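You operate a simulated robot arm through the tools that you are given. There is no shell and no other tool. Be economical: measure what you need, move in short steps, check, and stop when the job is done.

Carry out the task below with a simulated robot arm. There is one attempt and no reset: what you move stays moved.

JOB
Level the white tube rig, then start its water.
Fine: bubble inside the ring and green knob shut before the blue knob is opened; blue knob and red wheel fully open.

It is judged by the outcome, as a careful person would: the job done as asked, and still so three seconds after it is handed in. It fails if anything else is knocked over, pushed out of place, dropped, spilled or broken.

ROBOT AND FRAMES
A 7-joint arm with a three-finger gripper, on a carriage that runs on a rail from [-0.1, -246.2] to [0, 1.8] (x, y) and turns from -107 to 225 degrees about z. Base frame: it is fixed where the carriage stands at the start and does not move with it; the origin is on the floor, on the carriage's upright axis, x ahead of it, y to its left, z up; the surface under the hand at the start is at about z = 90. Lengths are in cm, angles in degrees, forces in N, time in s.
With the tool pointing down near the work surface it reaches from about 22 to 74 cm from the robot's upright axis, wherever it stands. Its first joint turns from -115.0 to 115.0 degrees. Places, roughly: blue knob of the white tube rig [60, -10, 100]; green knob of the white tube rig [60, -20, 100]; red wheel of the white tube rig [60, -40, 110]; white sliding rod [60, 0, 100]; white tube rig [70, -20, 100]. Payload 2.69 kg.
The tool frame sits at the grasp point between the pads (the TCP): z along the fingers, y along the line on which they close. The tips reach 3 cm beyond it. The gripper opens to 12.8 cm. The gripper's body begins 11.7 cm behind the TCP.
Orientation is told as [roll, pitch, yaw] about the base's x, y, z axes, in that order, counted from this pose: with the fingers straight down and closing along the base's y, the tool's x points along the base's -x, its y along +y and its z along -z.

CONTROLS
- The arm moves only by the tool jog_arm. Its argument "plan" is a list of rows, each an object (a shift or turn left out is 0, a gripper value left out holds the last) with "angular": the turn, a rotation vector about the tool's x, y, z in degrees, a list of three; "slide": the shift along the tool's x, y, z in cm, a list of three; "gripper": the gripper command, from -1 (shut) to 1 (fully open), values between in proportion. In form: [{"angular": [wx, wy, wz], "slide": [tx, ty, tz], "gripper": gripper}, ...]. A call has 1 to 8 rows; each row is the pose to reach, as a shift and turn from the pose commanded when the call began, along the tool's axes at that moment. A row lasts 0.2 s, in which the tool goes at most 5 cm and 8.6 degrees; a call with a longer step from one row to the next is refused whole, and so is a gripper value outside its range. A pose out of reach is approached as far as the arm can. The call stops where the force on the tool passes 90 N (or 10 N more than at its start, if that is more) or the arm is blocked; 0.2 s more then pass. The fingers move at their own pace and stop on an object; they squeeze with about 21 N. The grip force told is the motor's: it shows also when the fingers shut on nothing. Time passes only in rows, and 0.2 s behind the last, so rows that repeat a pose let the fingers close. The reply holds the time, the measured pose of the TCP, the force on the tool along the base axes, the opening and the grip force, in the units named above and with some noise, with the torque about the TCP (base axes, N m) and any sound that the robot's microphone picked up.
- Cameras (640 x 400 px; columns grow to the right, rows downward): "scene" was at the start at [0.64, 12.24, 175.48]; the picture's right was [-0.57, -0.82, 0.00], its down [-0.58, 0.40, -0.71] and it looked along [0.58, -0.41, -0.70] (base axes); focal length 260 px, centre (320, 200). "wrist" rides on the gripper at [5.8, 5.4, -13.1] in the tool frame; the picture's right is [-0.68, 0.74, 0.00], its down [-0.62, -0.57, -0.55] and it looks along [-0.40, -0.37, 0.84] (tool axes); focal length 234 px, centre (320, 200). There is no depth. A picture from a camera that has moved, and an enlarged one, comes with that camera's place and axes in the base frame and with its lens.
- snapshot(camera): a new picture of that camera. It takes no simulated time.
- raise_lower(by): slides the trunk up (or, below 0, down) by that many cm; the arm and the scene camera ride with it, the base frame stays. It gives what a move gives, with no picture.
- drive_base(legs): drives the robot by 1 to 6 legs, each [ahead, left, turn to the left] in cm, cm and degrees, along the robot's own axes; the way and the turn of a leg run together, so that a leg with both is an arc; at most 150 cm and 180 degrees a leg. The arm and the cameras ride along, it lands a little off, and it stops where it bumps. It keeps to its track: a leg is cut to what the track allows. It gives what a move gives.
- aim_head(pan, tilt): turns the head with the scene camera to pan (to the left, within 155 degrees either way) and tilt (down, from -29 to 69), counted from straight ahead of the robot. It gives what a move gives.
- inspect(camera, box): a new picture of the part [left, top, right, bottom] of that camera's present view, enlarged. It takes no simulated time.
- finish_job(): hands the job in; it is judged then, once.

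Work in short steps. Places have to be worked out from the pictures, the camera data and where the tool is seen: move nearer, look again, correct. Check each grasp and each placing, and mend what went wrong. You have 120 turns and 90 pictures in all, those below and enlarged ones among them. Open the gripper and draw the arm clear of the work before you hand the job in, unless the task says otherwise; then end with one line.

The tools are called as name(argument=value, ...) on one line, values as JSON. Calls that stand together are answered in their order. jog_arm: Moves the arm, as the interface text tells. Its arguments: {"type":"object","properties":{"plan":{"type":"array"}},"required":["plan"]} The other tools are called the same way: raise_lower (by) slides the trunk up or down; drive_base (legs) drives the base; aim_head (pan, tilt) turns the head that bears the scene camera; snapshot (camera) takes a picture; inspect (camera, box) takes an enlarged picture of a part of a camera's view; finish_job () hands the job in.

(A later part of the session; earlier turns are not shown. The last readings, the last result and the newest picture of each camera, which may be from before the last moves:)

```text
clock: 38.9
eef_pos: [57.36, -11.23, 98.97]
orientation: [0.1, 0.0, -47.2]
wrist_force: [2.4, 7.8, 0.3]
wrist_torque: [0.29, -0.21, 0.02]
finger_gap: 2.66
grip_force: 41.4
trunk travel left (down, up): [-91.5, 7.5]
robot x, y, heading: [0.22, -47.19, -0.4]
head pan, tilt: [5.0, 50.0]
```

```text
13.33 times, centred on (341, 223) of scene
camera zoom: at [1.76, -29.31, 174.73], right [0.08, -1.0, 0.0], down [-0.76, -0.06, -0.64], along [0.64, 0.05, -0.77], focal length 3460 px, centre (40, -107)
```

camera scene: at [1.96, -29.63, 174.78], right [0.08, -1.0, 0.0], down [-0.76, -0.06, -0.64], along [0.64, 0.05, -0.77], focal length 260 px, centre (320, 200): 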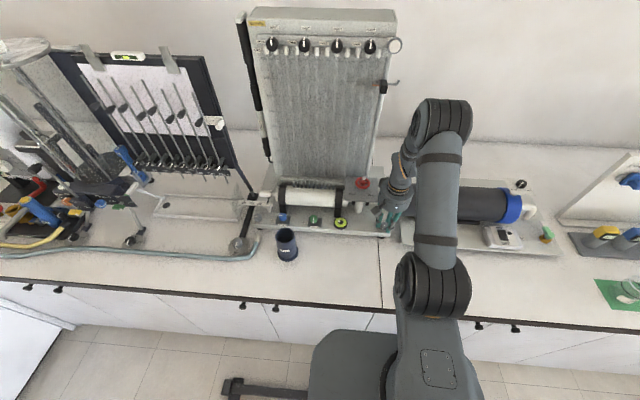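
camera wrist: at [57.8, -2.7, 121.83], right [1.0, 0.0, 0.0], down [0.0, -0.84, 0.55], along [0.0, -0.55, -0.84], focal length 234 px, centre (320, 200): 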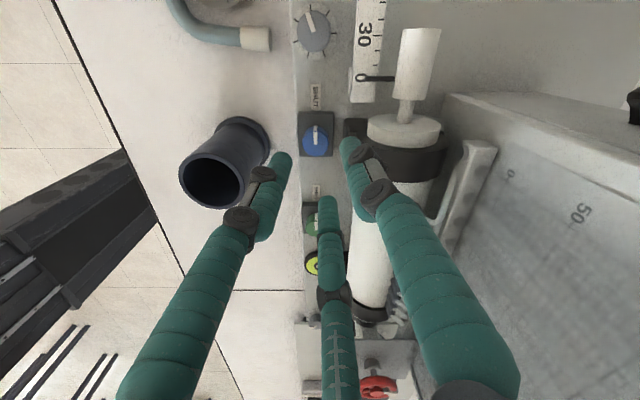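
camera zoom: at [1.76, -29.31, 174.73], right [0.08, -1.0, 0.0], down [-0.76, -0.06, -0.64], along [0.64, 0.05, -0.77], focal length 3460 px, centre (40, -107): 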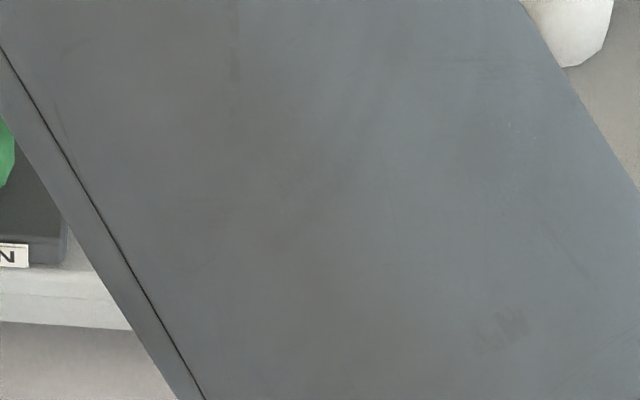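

Gripped; bubble was last seen centred. Turn blue CCW ~92°.

jog_arm(plan=[{"angular": [0, 0, -8]}, {"angular": [0, 0, -16]}, {"angular": [0, 0, -24]}, {"angular": [0, 0, -32]}, {"angular": [0, 0, -40]}, {"angular": [0, 0, -48]}, {"angular": [0, 0, -48]}])

jog_arm(plan=[{"angular": [0, 0, -8]}, {"angular": [0, 0, -16]}, {"angular": [0, 0, -24]}, {"angular": [0, 0, -32]}, {"angular": [0, 0, -40]}, {"angular": [0, 0, -45]}, {"angular": [0, 0, -45]}])

inspect(camera="wrist", box=[200, 80, 440, 260])

```text
clock: 40.5
eef_pos: [57.31, -11.13, 98.99]
orientation: [0.1, -0.2, 0.8]
wrist_force: [7.5, 13.7, 13.9]
wrist_torque: [0.55, 0.23, 0.01]
finger_gap: 2.65
grip_force: 45.2
trunk travel left (down, up): [-91.5, 7.5]
robot x, y, heading: [0.15, -47.19, -0.1]
head pan, tilt: [5.0, 50.0]
```

```text
clock: 42.1
eef_pos: [56.85, -12.71, 99.1]
orientation: [0.0, 0.7, 45.5]
wrist_force: [-13.6, -43.3, -0.6]
wrist_torque: [-0.77, -1.79, -0.49]
finger_gap: 3.13
grip_force: 44.9
trunk travel left (down, up): [-91.5, 7.5]
robot x, y, heading: [0.45, -47.16, -0.3]
head pan, tilt: [5.0, 50.0]
```

```text
2.22 times, centred on (320, 170) of wrist
camera zoom: at [49.13, -13.06, 112.19], right [-0.05, 1.0, -0.01], down [0.84, 0.05, 0.54], along [0.54, 0.02, -0.84], focal length 520 px, centre (320, 267)
```

zoom: 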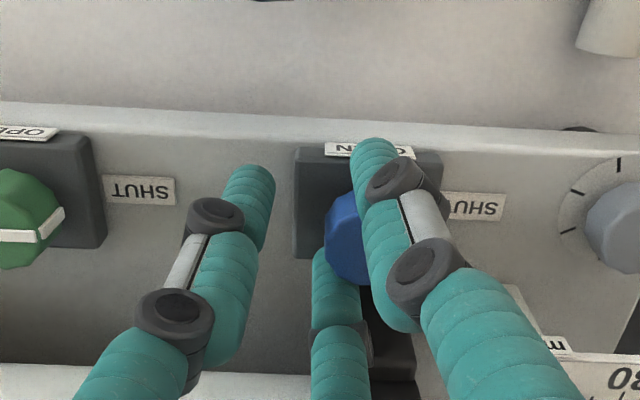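

The hand got pushed sideways near the end (43 N), perhaps at the stop or touching the bracket. Release, lift and look.

jog_arm(plan=[{"gripper": -0.34}, {"gripper": -0.3}, {"gripper": -0.3}, {"slide": [0, 0, -3], "gripper": -0.3}, {"slide": [0, 0, -7], "gripper": -0.3}, {"slide": [0, 0, -10], "gripper": -0.3}])

snapshot(camera="wrist")

snapshot(camera="scene")

```text
clock: 43.0
eef_pos: [56.21, -13.05, 99.2]
orientation: [-0.4, 2.8, 45.8]
wrist_force: [2.2, -6.6, -31.7]
wrist_torque: [-1.09, -2.13, 0.41]
finger_gap: 4.63
grip_force: 1.6
trunk travel left (down, up): [-91.5, 7.5]
robot x, y, heading: [0.06, -47.12, -0.0]
head pan, tilt: [5.0, 50.0]
stopped in row 4: the force on the tool passed its limit at 106 N (the readings are from after the stop); the commanded pose is now the measured one
```

```text
49 pictures are left
camera wrist: at [48.7, -12.97, 112.57], right [-0.06, 1.0, -0.04], down [0.85, 0.07, 0.52], along [0.52, 0.0, -0.85], focal length 234 px, centre (320, 200)
```

wrist: 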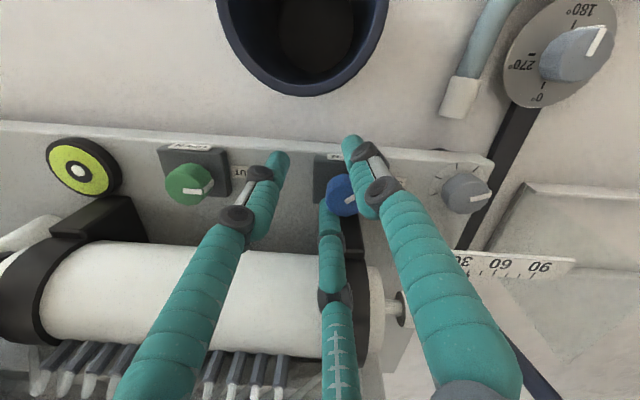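

```text
48 pictures are left
camera scene: at [1.5, -29.37, 174.73], right [0.08, -1.0, 0.0], down [-0.76, -0.06, -0.64], along [0.64, 0.05, -0.77], focal length 260 px, centre (320, 200)
```

scene: 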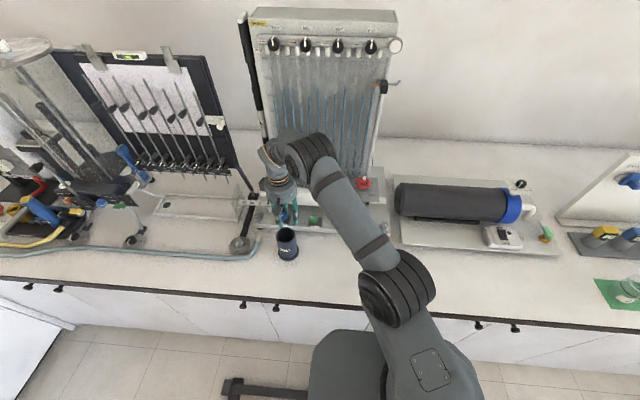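

Water has begun to flow, but something caught a finger when lifting. Zoom in before moving.

inspect(camera="wrist", box=[260, 120, 420, 240])

inspect(camera="scene", box=[245, 170, 325, 250])

```text
3.33 times, centred on (340, 180) of wrist
camera zoom: at [48.7, -12.97, 112.57], right [-0.06, 1.0, -0.04], down [0.85, 0.07, 0.52], along [0.52, 0.0, -0.85], focal length 781 px, centre (253, 267)
```

zoom: 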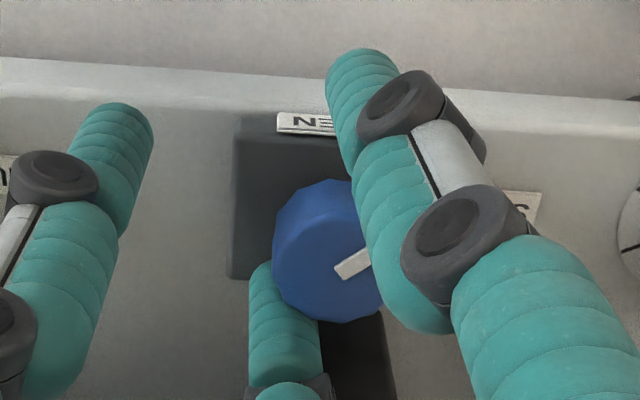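

```text
5.00 times, centred on (285, 210) of scene
camera zoom: at [1.5, -29.37, 174.73], right [0.08, -1.0, 0.0], down [-0.76, -0.06, -0.64], along [0.64, 0.05, -0.77], focal length 1297 px, centre (495, 150)
```

zoom: 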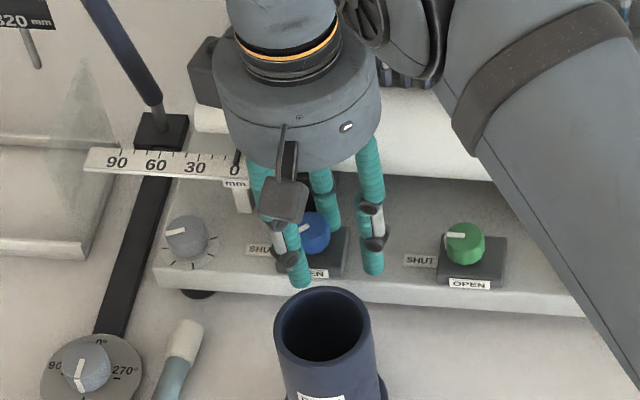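

The knob slipped out sideways from between the fingers. I hold still a moment to read residual forces.

jog_arm(plan=[{"slide": [0, 0, 0]}, {"slide": [0, 0, 0]}])

```text
clock: 43.6
eef_pos: [56.45, -12.98, 99.29]
orientation: [0.1, 3.0, 45.7]
wrist_force: [-4.5, -13.9, -32.1]
wrist_torque: [-1.65, -1.65, 0.16]
finger_gap: 4.1
grip_force: 0.1
trunk travel left (down, up): [-91.5, 7.5]
robot x, y, heading: [-0.43, -47.1, -0.4]
head pan, tilt: [5.0, 50.0]
```

Residual 32 N downward: something is snagged. I ease down 0.6 cm and slide slightly away from the knob (base −y).

jog_arm(plan=[{"slide": [0, 0, 0.3]}, {"slide": [0, 0, 0.3], "gripper": -0.3}, {"slide": [0.4, -0.4, 0.3], "gripper": -0.3}, {"slide": [0.7, -0.7, 0.3], "gripper": -0.3}, {"slide": [0.7, -0.7, 0.3], "gripper": -0.3}])

inspect(camera="wrist", box=[260, 120, 420, 240])

```text
clock: 44.9
eef_pos: [56.46, -13.35, 99.48]
orientation: [-0.1, 2.1, 45.9]
wrist_force: [1.0, -0.4, -1.0]
wrist_torque: [0.0, 0.0, -0.02]
finger_gap: 4.47
grip_force: 0.1
trunk travel left (down, up): [-91.5, 7.5]
robot x, y, heading: [0.16, -47.18, -0.2]
head pan, tilt: [5.0, 50.0]
```

```text
3.33 times, centred on (340, 180) of wrist
camera zoom: at [48.96, -13.57, 112.75], right [-0.06, 1.0, -0.03], down [0.85, 0.06, 0.53], along [0.53, 0.01, -0.85], focal length 781 px, centre (253, 267)
```

zoom: 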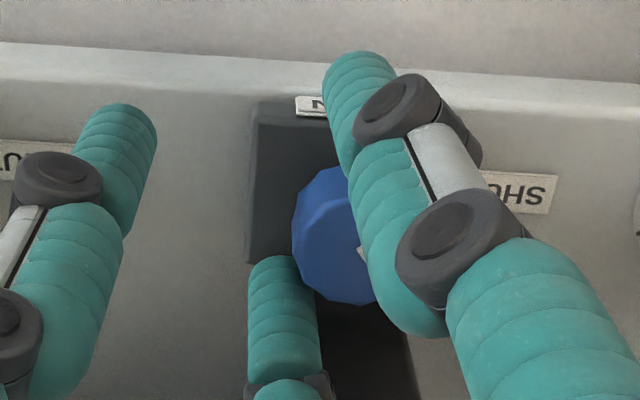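

Free now. Lift straight up gently.

jog_arm(plan=[{"slide": [0, 0, -1]}, {"slide": [0, 0, -2.5]}, {"slide": [0, 0, -5]}, {"slide": [0, 0, -8]}, {"slide": [0, 0, -11]}])

snapshot(camera="wrist")

inspect(camera="scene", box=[245, 170, 365, 250])

```text
clock: 46.0
eef_pos: [56.52, -13.42, 110.31]
orientation: [-0.1, 2.3, 45.9]
wrist_force: [0.2, -0.1, 1.0]
wrist_torque: [0.01, 0.01, 0.01]
finger_gap: 4.48
grip_force: 0.0
trunk travel left (down, up): [-91.5, 7.5]
robot x, y, heading: [-0.02, -47.31, -0.2]
head pan, tilt: [5.0, 50.0]
```

```text
44 pictures are left
camera wrist: at [49.02, -13.56, 123.65], right [-0.06, 1.0, -0.03], down [0.85, 0.06, 0.52], along [0.53, 0.01, -0.85], focal length 234 px, centre (320, 200)
```

wrist: 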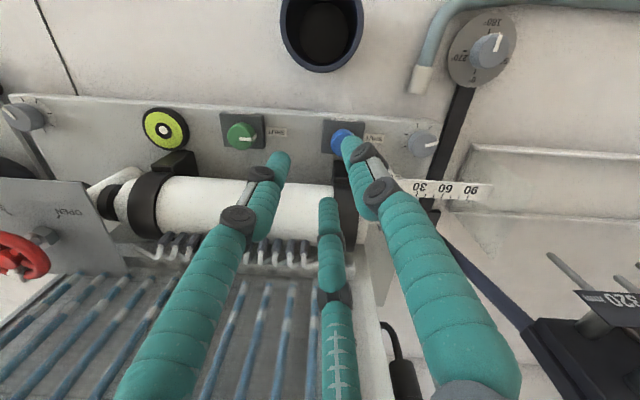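

```text
5.00 times, centred on (305, 210) of scene
camera zoom: at [1.63, -29.53, 174.75], right [0.08, -1.0, 0.0], down [-0.76, -0.06, -0.64], along [0.64, 0.05, -0.77], focal length 1297 px, centre (395, 150)
```

zoom: 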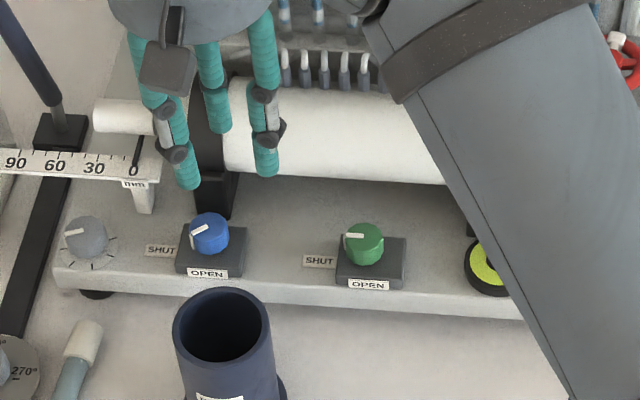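

Blue's pointer is only ~28° past SHUT; the third finger likely met the tube bracket. I'll redo it in the yaw range −45→0 that worked, in two bites. First level the tilt and yaw back.

jog_arm(plan=[{"angular": [1.65, -1.6, 0], "slide": [0, 0, -1]}, {"angular": [1.65, -1.6, 0], "slide": [0, 0, -1]}])

jog_arm(plan=[{"angular": [0, 0, 8]}, {"angular": [0, 0, 16]}, {"angular": [0, 0, 24]}, {"angular": [0, 0, 32]}, {"angular": [0, 0, 40]}, {"angular": [0, 0, 48]}, {"angular": [0, 0, 56]}, {"angular": [0, 0, 64]}])

jog_arm(plan=[{"angular": [0, 0, 8]}, {"angular": [0, 0, 16]}, {"angular": [0, 0, 24]}, {"angular": [0, 0, 28]}, {"angular": [0, 0, 28]}])

```text
clock: 46.6
eef_pos: [56.69, -13.43, 111.25]
orientation: [-1.8, 0.6, 45.9]
wrist_force: [0.4, -0.1, 0.0]
wrist_torque: [-0.04, 0.03, -0.02]
finger_gap: 4.48
grip_force: 0.1
trunk travel left (down, up): [-91.5, 7.5]
robot x, y, heading: [-0.06, -46.76, -0.0]
head pan, tilt: [5.0, 50.0]
```

```text
clock: 48.5
eef_pos: [56.7, -13.24, 111.44]
orientation: [-1.4, -1.1, -18.2]
wrist_force: [-0.1, -0.3, 0.1]
wrist_torque: [-0.02, 0.0, 0.0]
finger_gap: 4.51
grip_force: 0.1
trunk travel left (down, up): [-91.5, 7.5]
robot x, y, heading: [0.05, -46.68, -0.4]
head pan, tilt: [5.0, 50.0]
```

```text
clock: 49.6
eef_pos: [56.69, -13.28, 111.33]
orientation: [-0.7, -1.8, -46.2]
wrist_force: [0.6, -0.2, 0.6]
wrist_torque: [0.03, 0.0, 0.02]
finger_gap: 4.48
grip_force: 0.1
trunk travel left (down, up): [-91.5, 7.5]
robot x, y, heading: [0.08, -46.7, -0.2]
head pan, tilt: [5.0, 50.0]
```

Correct the remaining tilt and place the hand over the blue knob.

jog_arm(plan=[{"angular": [-0.69, 1.8, 0], "slide": [0.5, 0.9, 0], "gripper": -0.34}, {"angular": [-0.69, 1.8, 0], "slide": [1.0, 1.85, 1], "gripper": -0.34}, {"angular": [-0.69, 1.8, 0], "slide": [1.0, 1.85, 1], "gripper": -0.34}])

snapshot(camera="wrist")

```text
clock: 50.5
eef_pos: [57.35, -11.38, 110.31]
orientation: [0.1, 0.1, -46.1]
wrist_force: [-0.7, -0.9, 0.3]
wrist_torque: [0.03, 0.01, 0.01]
finger_gap: 4.21
grip_force: 0.0
trunk travel left (down, up): [-91.5, 7.5]
robot x, y, heading: [-0.14, -47.01, -0.5]
head pan, tilt: [5.0, 50.0]
```

```text
42 pictures are left
camera wrist: at [57.12, -3.52, 123.36], right [1.0, 0.02, 0.0], down [0.02, -0.84, 0.55], along [0.01, -0.55, -0.84], focal length 234 px, centre (320, 200)
```

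wrist: 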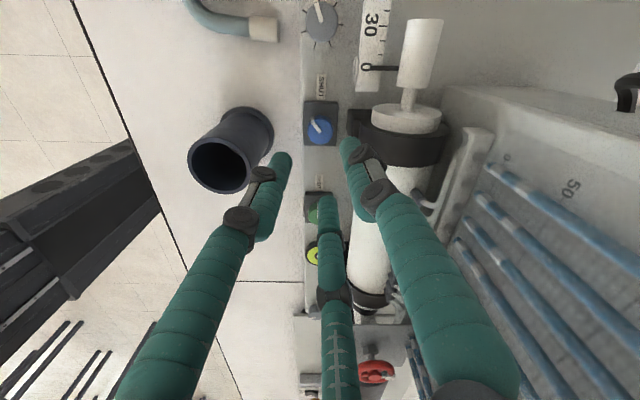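

Aligned. Descend and close.

jog_arm(plan=[{"slide": [0, 0, 4]}, {"slide": [0, 0, 8]}, {"slide": [0, 0, 10]}, {"slide": [0, 0, 11.2]}, {"slide": [0, 0, 11.2], "gripper": -0.6}, {"slide": [0, 0, 11.2], "gripper": -1}, {"slide": [0, 0, 11.2], "gripper": -1}, {"slide": [0, 0, 11.2], "gripper": -1}])

jog_arm(plan=[{"angular": [0, 0, -8]}, {"angular": [0, 0, -16]}, {"angular": [0, 0, -24]}, {"angular": [0, 0, -32]}, {"angular": [0, 0, -40]}, {"angular": [0, 0, -46]}, {"angular": [0, 0, -46]}])

inspect(camera="wrist", box=[200, 80, 440, 260])

```text
clock: 52.2
eef_pos: [57.4, -11.2, 99.05]
orientation: [0.1, 0.0, -46.1]
wrist_force: [0.9, 3.2, 1.0]
wrist_torque: [0.28, -0.02, -0.01]
finger_gap: 2.75
grip_force: 41.6
trunk travel left (down, up): [-91.5, 7.5]
robot x, y, heading: [0.36, -46.9, -0.3]
head pan, tilt: [5.0, 50.0]
```

```text
clock: 53.9
eef_pos: [57.43, -11.21, 98.96]
orientation: [-0.1, 0.0, 0.0]
wrist_force: [-0.4, 5.9, -4.5]
wrist_torque: [-0.05, -0.01, 0.0]
finger_gap: 2.69
grip_force: 44.5
trunk travel left (down, up): [-91.5, 7.5]
robot x, y, heading: [0.02, -47.17, -0.4]
head pan, tilt: [5.0, 50.0]
```

```text
2.22 times, centred on (320, 170) of wrist
camera zoom: at [51.56, -5.82, 112.06], right [0.68, 0.74, 0.0], down [0.62, -0.56, 0.55], along [0.4, -0.37, -0.84], focal length 520 px, centre (320, 267)
```

zoom: 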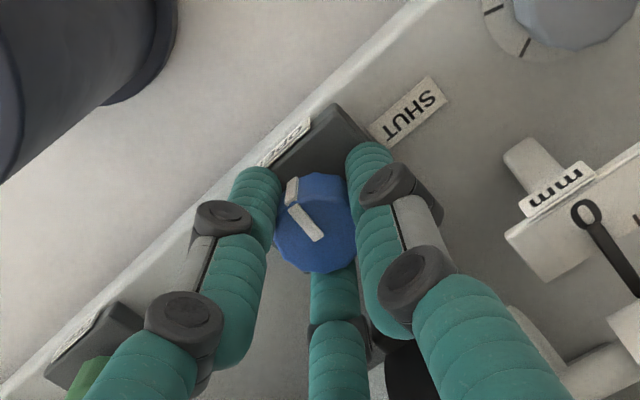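

Pointer now ~165°, about 15° short. Release, lift, rewind the wrist and take another bite.

jog_arm(plan=[{"gripper": -0.34}, {"gripper": -0.34}, {"gripper": -0.34}, {"slide": [0, 0, -2]}, {"slide": [0, 0, -4.5]}])

jog_arm(plan=[{"angular": [0, 0, 8]}, {"angular": [0, 0, 16]}, {"angular": [0, 0, 24]}, {"angular": [0, 0, 32]}, {"angular": [0, 0, 36]}, {"angular": [0, 0, 36], "slide": [0, 0, 2]}, {"angular": [0, 0, 36], "slide": [0, 0, 4.5]}, {"angular": [0, 0, 36], "slide": [0, 0, 4.5]}])

```text
clock: 55.0
eef_pos: [57.17, -11.31, 103.6]
orientation: [0.0, 0.0, -0.2]
wrist_force: [0.5, 0.1, -0.2]
wrist_torque: [0.04, 0.04, 0.01]
finger_gap: 4.21
grip_force: 0.1
trunk travel left (down, up): [-91.5, 7.5]
robot x, y, heading: [-0.43, -47.08, -0.4]
head pan, tilt: [5.0, 50.0]
```

```text
clock: 56.9
eef_pos: [57.29, -11.45, 99.02]
orientation: [-0.1, -0.1, -36.2]
wrist_force: [-0.4, 0.1, -0.1]
wrist_torque: [0.01, -0.01, 0.0]
finger_gap: 4.23
grip_force: 0.0
trunk travel left (down, up): [-91.5, 7.5]
robot x, y, heading: [0.11, -46.93, -0.2]
head pan, tilt: [5.0, 50.0]
```

Close and turn ~22° CCW, watching for the stop torque.

jog_arm(plan=[{"gripper": -0.7}, {"gripper": -1}, {"gripper": -1}, {"gripper": -1}, {"angular": [0, 0, -8]}, {"angular": [0, 0, -16]}, {"angular": [0, 0, -18]}, {"angular": [0, 0, -18]}])

inspect(camera="wrist", box=[200, 80, 440, 260])

```text
clock: 58.6
eef_pos: [57.21, -11.21, 99.05]
orientation: [0.0, 0.0, -18.0]
wrist_force: [0.8, 9.3, 2.0]
wrist_torque: [0.47, 0.23, -0.32]
finger_gap: 2.66
grip_force: 44.7
trunk travel left (down, up): [-91.5, 7.5]
robot x, y, heading: [-0.25, -46.96, -0.2]
head pan, tilt: [5.0, 50.0]
```

```text
2.22 times, centred on (320, 170) of wrist
camera zoom: at [53.46, -4.28, 112.1], right [0.87, 0.49, 0.0], down [0.41, -0.73, 0.55], along [0.27, -0.48, -0.84], focal length 520 px, centre (320, 267)
```

zoom: 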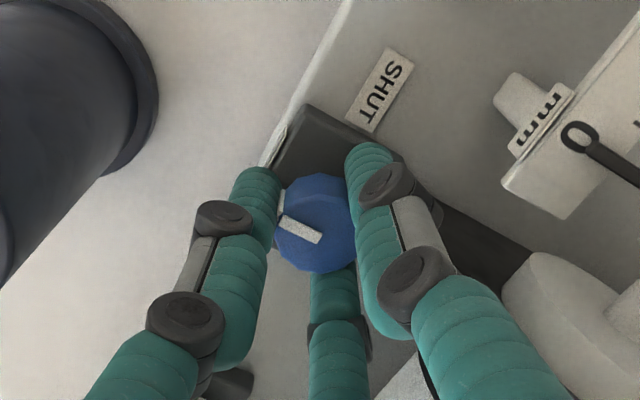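

Pointer is now at OPEN with stop torque building. Nudge 5° more, then release and lift.

jog_arm(plan=[{"angular": [0, 0, -5]}, {"angular": [0, 0, -5]}])

jog_arm(plan=[{"angular": [0, 0, 4]}, {"angular": [0, 0, 4], "gripper": -0.34}, {"angular": [0, 0, 4], "gripper": -0.34}, {"angular": [0, 0, 4], "gripper": -0.34}, {"angular": [0, 0, 4], "slide": [0, 0, -3]}, {"angular": [0, 0, 4], "slide": [0, 0, -7]}, {"angular": [0, 0, 4], "slide": [0, 0, -12]}, {"angular": [0, 0, 4], "slide": [0, 0, -17]}])

inspect(camera="scene", box=[245, 160, 405, 250])

```text
clock: 59.2
eef_pos: [57.38, -11.09, 98.99]
orientation: [-0.1, 0.0, -13.0]
wrist_force: [-0.8, 12.2, 0.9]
wrist_torque: [0.47, 0.21, -0.51]
finger_gap: 2.65
grip_force: 45.1
trunk travel left (down, up): [-91.5, 7.5]
robot x, y, heading: [0.04, -47.32, -0.2]
head pan, tilt: [5.0, 50.0]
```

```text
clock: 61.0
eef_pos: [57.35, -11.11, 116.26]
orientation: [-0.1, 0.1, -17.2]
wrist_force: [0.8, -0.2, 0.2]
wrist_torque: [0.04, -0.01, 0.0]
finger_gap: 4.22
grip_force: 0.0
trunk travel left (down, up): [-91.5, 7.5]
robot x, y, heading: [-0.29, -47.3, -0.2]
head pan, tilt: [5.0, 50.0]
```

```text
4.00 times, centred on (325, 205) of scene
camera zoom: at [1.59, -29.52, 174.75], right [0.08, -1.0, 0.0], down [-0.76, -0.06, -0.64], along [0.64, 0.05, -0.77], focal length 1038 px, centre (300, 180)
```

zoom: 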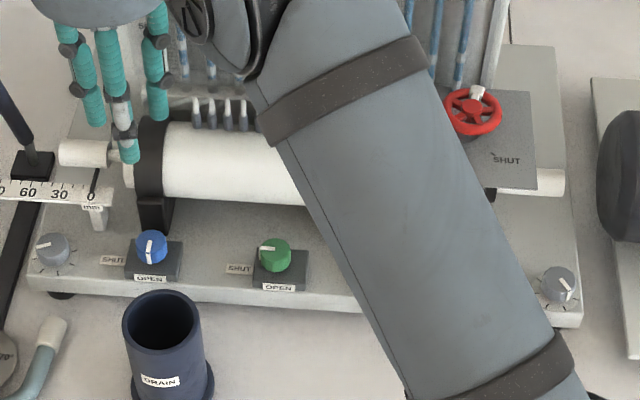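

Blue is OPEN. Now the wheel near [65,-39.3,110]; move above it at z≈124 with fingers ~8 cm apart.

jog_arm(plan=[{"slide": [0, 0, -4], "gripper": 0.2}, {"slide": [0, 0, -8], "gripper": 0.2}, {"slide": [-2.6, -4.1, -8], "gripper": 0.2}, {"slide": [-5.2, -8.2, -8], "gripper": 0.2}, {"slide": [-7.8, -12.3, -8], "gripper": 0.2}, {"slide": [-10.4, -16.5, -8], "gripper": 0.2}, {"slide": [-13, -20.6, -8], "gripper": 0.2}, {"slide": [-15.65, -24.7, -8], "gripper": 0.2}])

snapshot(camera="wrist")

snapshot(camera="scene")

```text
clock: 63.0
eef_pos: [62.21, -34.57, 124.83]
orientation: [-0.3, 0.1, -12.1]
wrist_force: [-0.4, 0.0, 0.7]
wrist_torque: [-0.04, -0.02, -0.01]
finger_gap: 7.67
grip_force: 0.2
trunk travel left (down, up): [-91.5, 7.5]
robot x, y, heading: [-0.11, -46.73, 0.3]
head pan, tilt: [5.0, 50.0]
stopped in row 8: the arm was blocked; the commanded pose is now the measured one
```

```text
38 pictures are left
camera wrist: at [57.63, -28.02, 137.8], right [0.82, 0.58, -0.01], down [0.48, -0.68, 0.55], along [0.32, -0.45, -0.83], focal length 234 px, centre (320, 200)
```

wrist: 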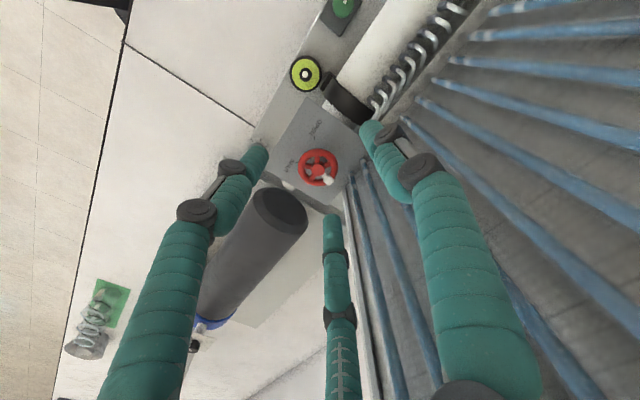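

```text
37 pictures are left
camera scene: at [-0.97, -28.85, 174.7], right [0.09, -1.0, 0.0], down [-0.75, -0.07, -0.65], along [0.65, 0.06, -0.76], focal length 260 px, centre (320, 200)
```

scene: 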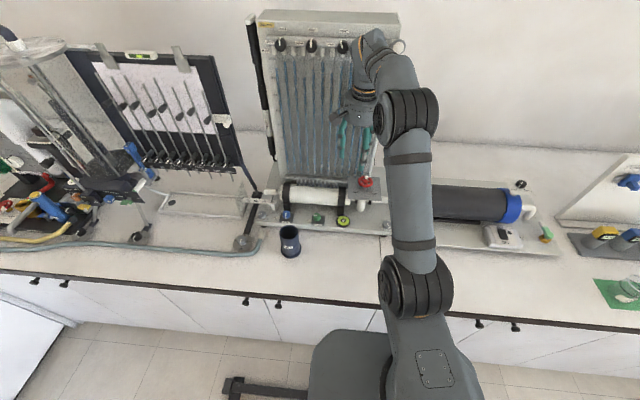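

The arm was blocked — perhaps the wrist link touched the board or its manifold. Inspect that area.

inspect(camera="scene", box=[250, 0, 450, 130])

inspect(camera="scene", box=[245, 150, 405, 250])

```text
3.08 times, centred on (350, 65) of scene
camera zoom: at [-0.97, -28.85, 174.7], right [0.09, -1.0, 0.0], down [-0.75, -0.07, -0.65], along [0.65, 0.06, -0.76], focal length 798 px, centre (228, 615)
```

zoom: 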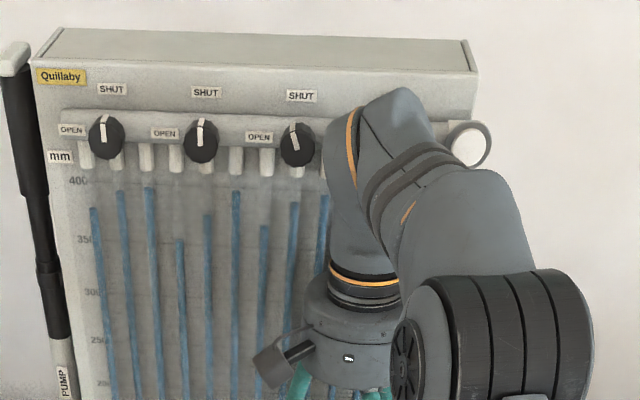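

```text
4.00 times, centred on (325, 200) of scene
camera zoom: at [-0.97, -28.85, 174.7], right [0.09, -1.0, 0.0], down [-0.75, -0.07, -0.65], along [0.65, 0.06, -0.76], focal length 1038 px, centre (300, 200)
```

zoom: 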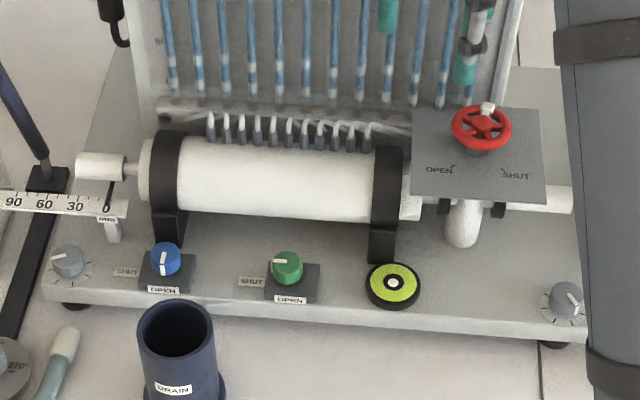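

The wrist joint seems to bump the manifold's right knob at this height. Retreat toward the robot and view the fourth knob.

jog_arm(plan=[{"slide": [2, -0.4, 0]}, {"slide": [5, -1, 0]}, {"slide": [9, -1.9, 0]}, {"slide": [12.7, -2.7, 0]}])

inspect(camera="scene", box=[250, 0, 450, 130])

```text
clock: 64.0
eef_pos: [51.27, -36.54, 124.16]
orientation: [-0.3, 0.7, -14.2]
wrist_force: [-0.4, 0.0, 0.2]
wrist_torque: [0.09, -0.01, 0.03]
finger_gap: 7.7
grip_force: 0.0
trunk travel left (down, up): [-91.5, 7.5]
robot x, y, heading: [-0.02, -47.03, 0.1]
head pan, tilt: [5.0, 50.0]
```

```text
3.08 times, centred on (350, 65) of scene
camera zoom: at [1.54, -29.62, 174.78], right [0.09, -1.0, 0.0], down [-0.76, -0.07, -0.64], along [0.64, 0.06, -0.77], focal length 798 px, centre (228, 615)
```

zoom: 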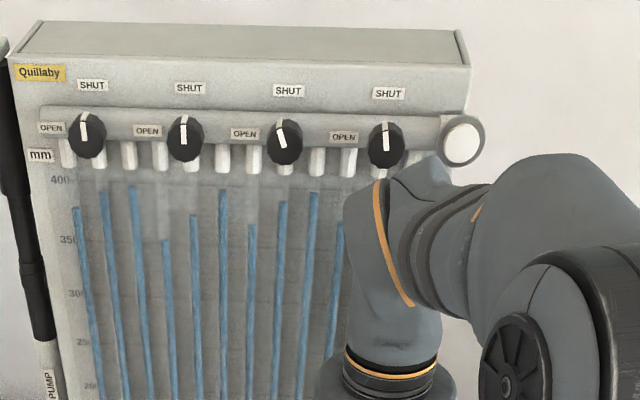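

inspect(camera="scene", box=[260, 20, 390, 70])

```text
4.92 times, centred on (325, 45) of scene
camera zoom: at [1.54, -29.62, 174.78], right [0.09, -1.0, 0.0], down [-0.76, -0.07, -0.64], along [0.64, 0.06, -0.77], focal length 1277 px, centre (295, 963)
```

zoom: 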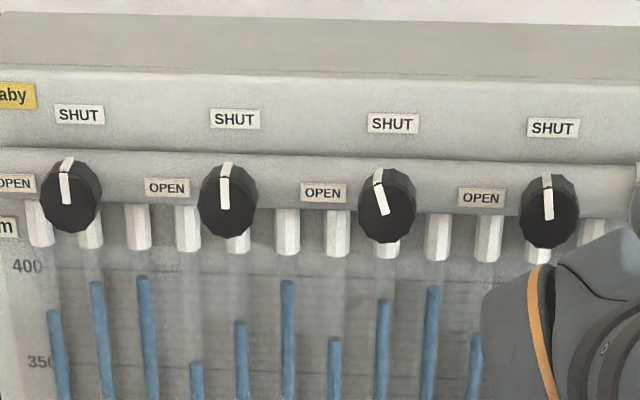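

Knob 3 of the manifold got nudged ~18° from SHUT by my wrist; I must put it back. I triangulate it at ≈[66,-27.8,151.8], so I'll bring the hand horizontal (pointing +x) well clear of the board first.

jog_arm(plan=[{"angular": [0, 0, -7], "slide": [0, 1.5, -3], "gripper": -0.2}, {"angular": [0, 0, -14], "slide": [0, 3, -6], "gripper": -0.2}, {"angular": [0, 0, -14], "slide": [0, 3, -6], "gripper": -0.2}])

jog_arm(plan=[{"angular": [0, -8, 0]}, {"angular": [0, -16, 0]}, {"angular": [0, -24, 0]}, {"angular": [0, -32, 0]}, {"angular": [0, -40, 0]}, {"angular": [0, -48, 0]}])

```text
clock: 64.8
eef_pos: [52.28, -33.3, 130.07]
orientation: [-0.1, 0.8, 0.0]
wrist_force: [-0.3, 0.4, -0.2]
wrist_torque: [0.03, -0.03, -0.01]
finger_gap: 5.12
grip_force: 0.0
trunk travel left (down, up): [-91.5, 7.5]
robot x, y, heading: [-0.3, -46.92, -0.0]
head pan, tilt: [5.0, 50.0]
```

```text
clock: 66.2
eef_pos: [52.2, -33.29, 130.19]
orientation: [-0.3, -47.3, 0.2]
wrist_force: [-1.0, -0.2, 0.6]
wrist_torque: [-0.05, -0.02, -0.04]
finger_gap: 5.13
grip_force: 0.0
trunk travel left (down, up): [-91.5, 7.5]
robot x, y, heading: [0.32, -46.77, -0.3]
head pan, tilt: [5.0, 50.0]
```

Continue tilting to horizontal while rising to z≈151.

jog_arm(plan=[{"angular": [0, -7, 0], "slide": [-2.6, 0, -2.4]}, {"angular": [0, -14, 0], "slide": [-5.1, 0, -4.8]}, {"angular": [0, -21, 0], "slide": [-7.7, 0, -7.2]}, {"angular": [0, -28, 0], "slide": [-10.3, 0, -9.6]}, {"angular": [0, -35, 0], "slide": [-12.9, 0, -12]}, {"angular": [0, -42.7, 0], "slide": [-15.7, 0, -14.6]}, {"angular": [0, -42.7, 0], "slide": [-15.7, 0, -14.6]}])

snapshot(camera="wrist")

snapshot(camera="scene")

```text
clock: 67.8
eef_pos: [52.13, -33.34, 151.48]
orientation: [-81.0, -90.0, 80.8]
wrist_force: [0.0, 0.0, -0.3]
wrist_torque: [-0.01, -0.02, -0.01]
finger_gap: 5.1
grip_force: 0.2
trunk travel left (down, up): [-91.5, 7.5]
robot x, y, heading: [0.28, -47.51, -0.1]
head pan, tilt: [5.0, 50.0]
```

```text
32 pictures are left
camera wrist: at [39.02, -27.96, 145.62], right [0.0, 0.74, 0.67], down [-0.55, -0.56, 0.62], along [0.84, -0.37, 0.4], focal length 234 px, centre (320, 200)
```

wrist: 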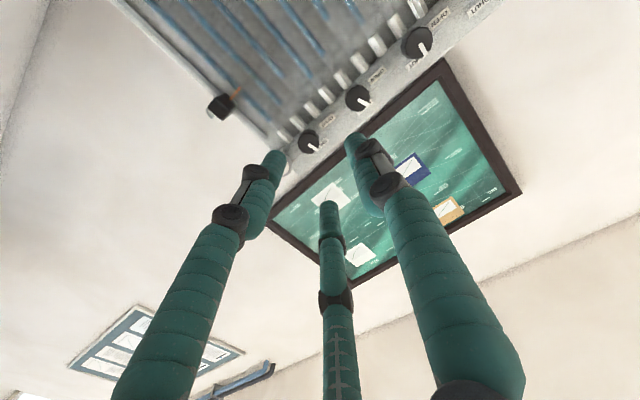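

```text
31 pictures are left
camera scene: at [1.62, -29.32, 174.75], right [0.09, -1.0, 0.0], down [-0.76, -0.07, -0.64], along [0.64, 0.06, -0.77], focal length 260 px, centre (320, 200)
```

scene: 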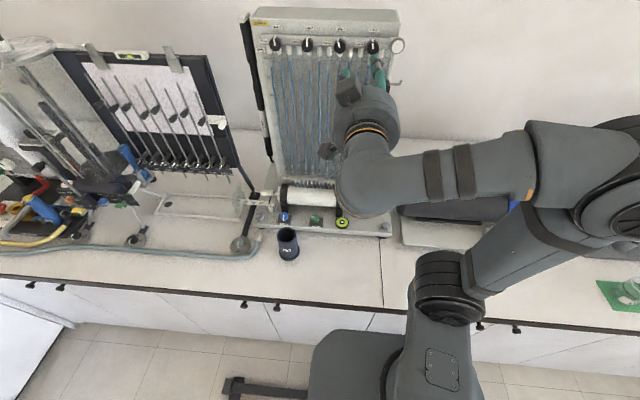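

Knob 3 seen at ≈[66,-28,151.5]. Align y and advance, stopping short for a look.

jog_arm(plan=[{"slide": [0, 2.7, 0]}, {"slide": [0, 5.3, 0]}, {"slide": [0, 5.3, 3]}, {"slide": [0, 5.3, 6]}, {"slide": [0, 5.3, 9]}, {"slide": [0, 5.3, 9]}])

inspect(camera="wrist", box=[200, 60, 440, 240])

```text
clock: 69.2
eef_pos: [61.14, -28.07, 151.48]
orientation: [-53.9, -89.8, 53.9]
wrist_force: [-0.8, -0.3, 0.7]
wrist_torque: [0.0, 0.02, 0.04]
finger_gap: 5.12
grip_force: 0.0
trunk travel left (down, up): [-91.5, 7.5]
robot x, y, heading: [0.36, -47.01, -0.3]
head pan, tilt: [5.0, 50.0]
```

```text
2.22 times, centred on (320, 150) of wrist
camera zoom: at [48.07, -22.68, 145.6], right [0.0, 0.74, 0.67], down [-0.55, -0.56, 0.62], along [0.84, -0.37, 0.4], focal length 520 px, centre (320, 311)
```

zoom: 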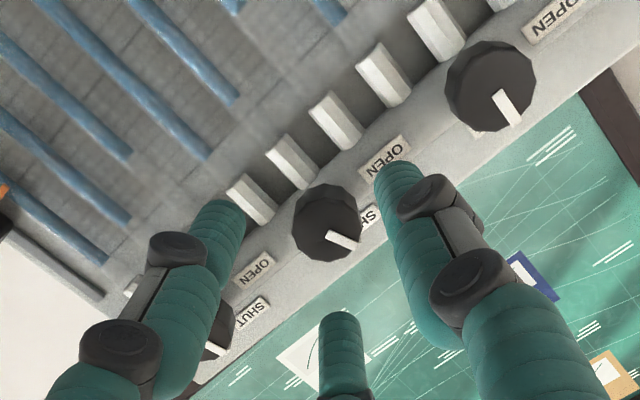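

Aligned within 0.4 cm; advance ~2.8 cm and close.

jog_arm(plan=[{"slide": [0.1, 0.4, 1.5]}, {"slide": [0.1, 0.4, 2.8]}, {"slide": [0.1, 0.4, 2.8], "gripper": -0.6}, {"slide": [0.1, 0.4, 2.8], "gripper": -1}, {"slide": [0.1, 0.4, 2.8], "gripper": -1}, {"slide": [0.1, 0.4, 2.8], "gripper": -1}])

inspect(camera="wrist", box=[200, 60, 440, 240])

```text
clock: 70.7
eef_pos: [63.98, -28.23, 151.85]
orientation: [138.0, -89.5, -138.3]
wrist_force: [13.0, -9.5, 29.5]
wrist_torque: [0.09, -0.25, -0.61]
finger_gap: 2.77
grip_force: 35.1
trunk travel left (down, up): [-91.5, 7.5]
robot x, y, heading: [0.05, -46.62, -0.0]
head pan, tilt: [5.0, 50.0]
```

```text
2.22 times, centred on (320, 150) of wrist
camera zoom: at [51.05, -22.76, 145.87], right [0.0, 0.73, 0.68], down [-0.56, -0.57, 0.61], along [0.83, -0.38, 0.41], focal length 520 px, centre (320, 311)
```

zoom: 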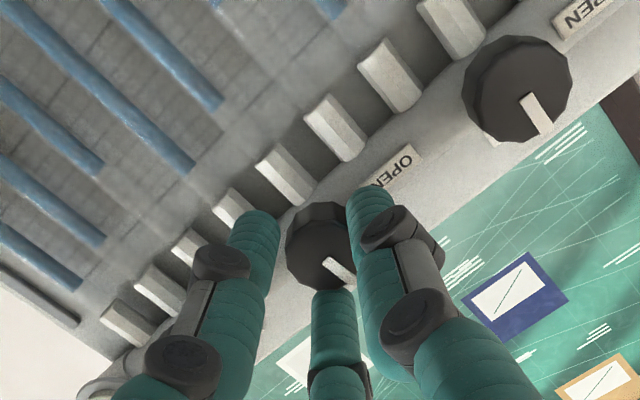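

Gripped. Rotate +20° about tool z (clockwise as seen from the robot) back to SHUT.

jog_arm(plan=[{"slide": [-0.3, -0.2, 0], "angular": [0, 0, 7]}, {"slide": [-0.3, -0.2, 0], "angular": [0, 0, 14]}, {"slide": [-0.3, -0.2, 0], "angular": [0, 0, 18]}, {"slide": [-0.3, -0.2, 0], "angular": [0, 0, 18]}])

inspect(camera="scene", box=[260, 20, 390, 70])

inspect(camera="wrist", box=[200, 60, 440, 240])

```text
clock: 71.7
eef_pos: [63.93, -28.09, 152.07]
orientation: [90.7, -71.8, -90.8]
wrist_force: [13.7, -9.7, 27.9]
wrist_torque: [-0.43, -0.78, -0.16]
finger_gap: 2.56
grip_force: 44.6
trunk travel left (down, up): [-91.5, 7.5]
robot x, y, heading: [-0.15, -47.09, 0.1]
head pan, tilt: [5.0, 50.0]
```

```text
4.92 times, centred on (325, 45) of scene
camera zoom: at [1.62, -29.85, 174.81], right [0.09, -1.0, 0.0], down [-0.76, -0.07, -0.64], along [0.64, 0.06, -0.77], focal length 1277 px, centre (295, 963)
```

zoom: 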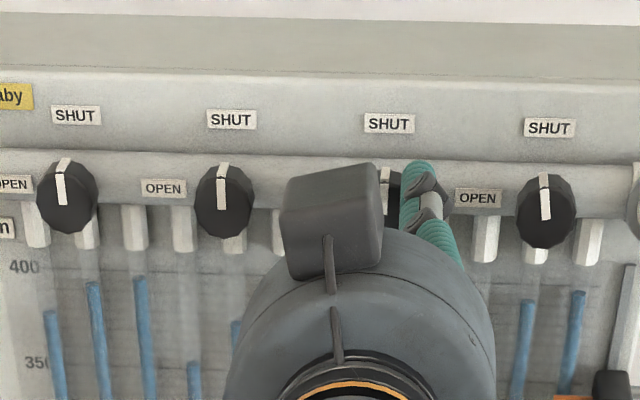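

```text
2.22 times, centred on (320, 150) of wrist
camera zoom: at [50.96, -21.25, 148.01], right [0.0, 0.49, 0.87], down [-0.55, -0.73, 0.41], along [0.83, -0.48, 0.27], focal length 520 px, centre (320, 311)
```

zoom: 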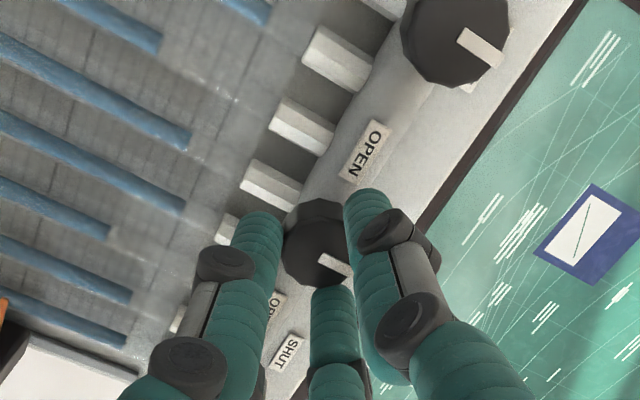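

Pointer looks vertical and torque about x is rising (−0.43). Add 4° to confirm the stop, then release and back off.

jog_arm(plan=[{"angular": [0, 0, 4]}, {"angular": [0, 0, 4]}])

jog_arm(plan=[{"angular": [0, 0, -3], "gripper": -0.3}, {"angular": [0, 0, -3], "gripper": -0.2}, {"angular": [0, 0, -3], "gripper": -0.2}, {"angular": [0, 0, -3], "slide": [0, 0, -1.5]}, {"angular": [0, 0, -3], "slide": [0, 0, -4]}, {"angular": [0, 0, -3], "slide": [0, 0, -8]}, {"angular": [0, 0, -3], "slide": [0, 0, -12]}])

inspect(camera="scene", box=[260, 20, 390, 70])

inspect(camera="wrist", box=[260, 0, 440, 160])

```text
clock: 72.2
eef_pos: [63.97, -28.1, 151.99]
orientation: [90.4, -68.0, -90.5]
wrist_force: [12.8, -10.2, 25.7]
wrist_torque: [-0.65, -0.82, -0.17]
finger_gap: 2.61
grip_force: 44.9
trunk travel left (down, up): [-91.5, 7.5]
robot x, y, heading: [0.04, -47.23, 0.2]
head pan, tilt: [5.0, 50.0]
```

```text
clock: 73.8
eef_pos: [51.73, -27.75, 151.97]
orientation: [89.7, -71.2, -89.8]
wrist_force: [1.0, 1.4, 0.0]
wrist_torque: [0.02, 0.02, 0.01]
finger_gap: 5.13
grip_force: 0.1
trunk travel left (down, up): [-91.5, 7.5]
robot x, y, heading: [-0.24, -46.98, -0.4]
head pan, tilt: [5.0, 50.0]
```

```text
4.92 times, centred on (325, 45) of scene
camera zoom: at [1.48, -29.29, 174.75], right [0.09, -1.0, 0.0], down [-0.76, -0.07, -0.64], along [0.64, 0.06, -0.77], focal length 1277 px, centre (295, 963)
```

zoom: 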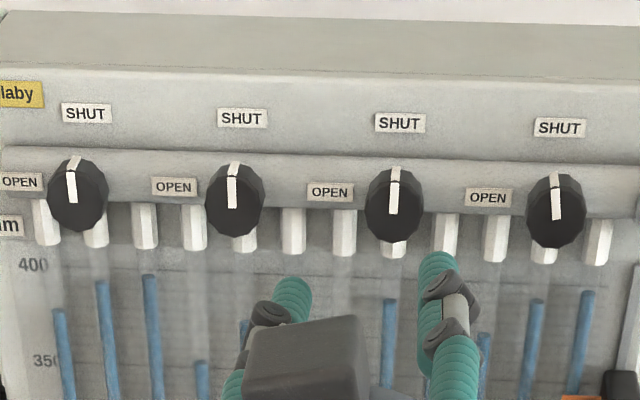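

```text
2.50 times, centred on (350, 80) of wrist
camera zoom: at [38.71, -20.76, 148.11], right [0.0, 0.48, 0.88], down [-0.55, -0.73, 0.4], along [0.84, -0.48, 0.26], focal length 585 px, centre (245, 500)
```

zoom: 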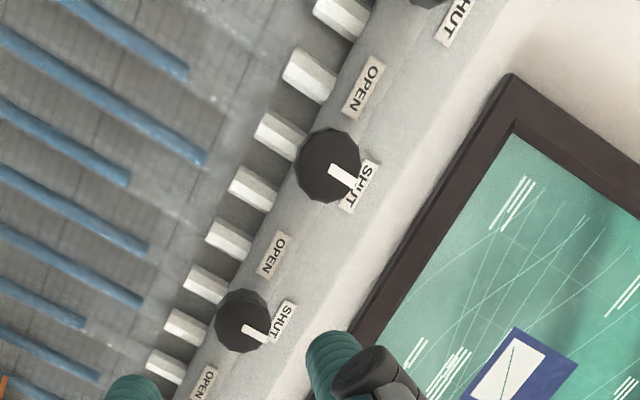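

All four manifold knobs are aligned at SHUT again. Now bring the hand back to vertical, well in front of the board, at y≈−39.4.

jog_arm(plan=[{"angular": [0, 0, -7], "slide": [-1.2, -3.6, 0]}, {"angular": [0, 0, -14], "slide": [-2.5, -7.3, 0]}, {"angular": [0, 0, -19], "slide": [-3.78, -10.97, -2]}, {"angular": [0, 0, -19], "slide": [-3.78, -10.97, -2]}])

jog_arm(plan=[{"angular": [0, 8, 0], "slide": [3, 0, 0]}, {"angular": [0, 16, 0], "slide": [6, 0, 0]}, {"angular": [0, 24, 0], "slide": [9, 0, 0]}, {"angular": [0, 32, 0], "slide": [12, 0, 0]}, {"angular": [0, 40, 0], "slide": [15, 0, 0]}, {"angular": [0, 48, 0], "slide": [18, 0, 0]}, {"angular": [0, 48, 0], "slide": [18, 0, 0]}])

```text
clock: 74.8
eef_pos: [50.06, -39.2, 151.85]
orientation: [-61.7, -89.5, 61.8]
wrist_force: [1.2, 0.7, -0.1]
wrist_torque: [-0.01, -0.03, -0.05]
finger_gap: 5.14
grip_force: 0.0
trunk travel left (down, up): [-91.5, 7.5]
robot x, y, heading: [-0.11, -47.22, 0.1]
head pan, tilt: [5.0, 50.0]
```

```text
clock: 76.5
eef_pos: [49.89, -39.46, 133.89]
orientation: [-0.1, -41.8, 0.1]
wrist_force: [-0.1, -0.3, -0.9]
wrist_torque: [0.02, -0.03, -0.02]
finger_gap: 5.11
grip_force: 0.1
trunk travel left (down, up): [-91.5, 7.5]
robot x, y, heading: [0.23, -46.87, 0.1]
head pan, tilt: [5.0, 50.0]
```

jog_arm(plan=[{"angular": [0, 8, 0], "slide": [2, 0, 2.3], "gripper": 0.2}, {"angular": [0, 16, 0], "slide": [4, 0, 4.5], "gripper": 0.2}, {"angular": [0, 24, 0], "slide": [6, 0, 6.7], "gripper": 0.2}, {"angular": [0, 32, 0], "slide": [8, 0, 8.9], "gripper": 0.2}, {"angular": [0, 40, 0], "slide": [10, 0, 11], "gripper": 0.2}, {"angular": [0, 41.8, 0], "slide": [11.3, 0, 12.7], "gripper": 0.2}, {"angular": [0, 41.8, 0], "slide": [11.3, 0, 12.7], "gripper": 0.2}])

jog_arm(plan=[{"angular": [0, 0, 8]}, {"angular": [0, 0, 16]}, {"angular": [0, 0, 24]}, {"angular": [0, 0, 32]}, {"angular": [0, 0, 40]}, {"angular": [0, 0, 45]}, {"angular": [0, 0, 45]}])

snapshot(camera="wrist")

snapshot(camera="scene")

```text
clock: 78.0
eef_pos: [49.83, -39.54, 116.54]
orientation: [-0.1, -0.1, 0.0]
wrist_force: [-0.1, -0.3, -0.1]
wrist_torque: [-0.03, 0.02, -0.03]
finger_gap: 7.68
grip_force: 0.1
trunk travel left (down, up): [-91.5, 7.5]
robot x, y, heading: [0.2, -46.92, 0.1]
head pan, tilt: [5.0, 50.0]
```

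```text
clock: 79.7
eef_pos: [49.98, -39.48, 116.72]
orientation: [0.1, -0.2, -45.1]
wrist_force: [0.0, 0.3, -0.6]
wrist_torque: [0.0, 0.01, 0.01]
finger_gap: 7.69
grip_force: 0.0
trunk travel left (down, up): [-91.5, 7.5]
robot x, y, heading: [0.29, -46.78, -0.2]
head pan, tilt: [5.0, 50.0]
```

```text
24 pictures are left
camera wrist: at [49.61, -31.51, 129.77], right [1.0, 0.04, 0.0], down [0.03, -0.83, 0.55], along [0.02, -0.55, -0.83], focal length 234 px, centre (320, 200)
```

wrist: 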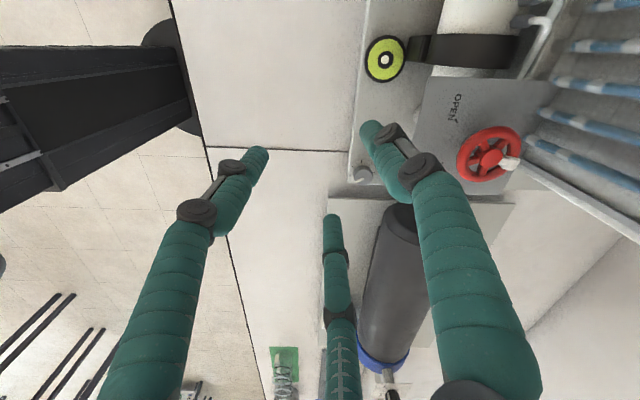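

```text
23 pictures are left
camera scene: at [1.61, -29.38, 174.76], right [0.09, -1.0, 0.0], down [-0.76, -0.07, -0.64], along [0.64, 0.06, -0.77], focal length 260 px, centre (320, 200)
```

scene: 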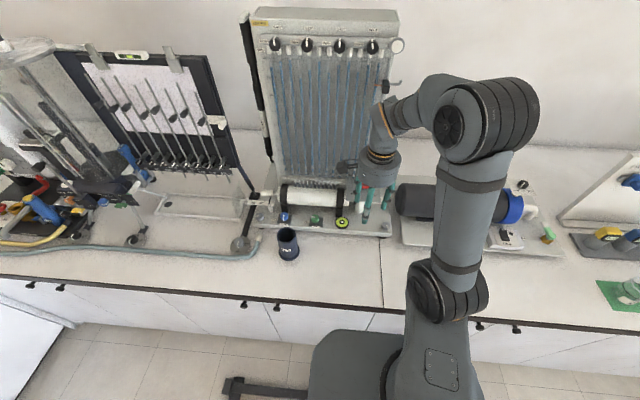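

The wheel is at ≈[65.3,-39.3,109.5]. There is also a black/orange item on the board's right edge near z≈141 that the wrist might meet; look closer.

inspect(camera="scene", box=[340, 60, 460, 220])

```text
2.50 times, centred on (400, 140) of scene
camera zoom: at [1.61, -29.38, 174.76], right [0.09, -1.0, 0.0], down [-0.76, -0.07, -0.64], along [0.64, 0.06, -0.77], focal length 649 px, centre (120, 350)
```

zoom: 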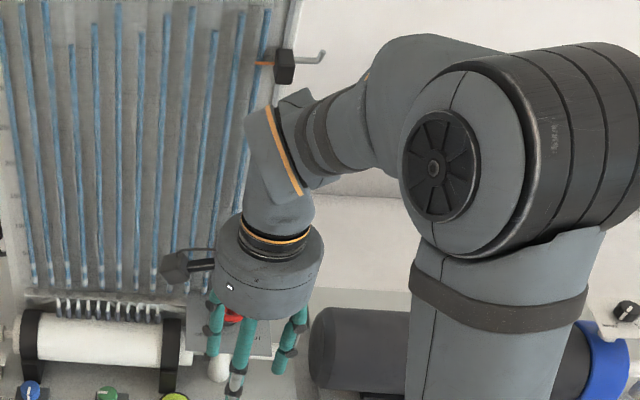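

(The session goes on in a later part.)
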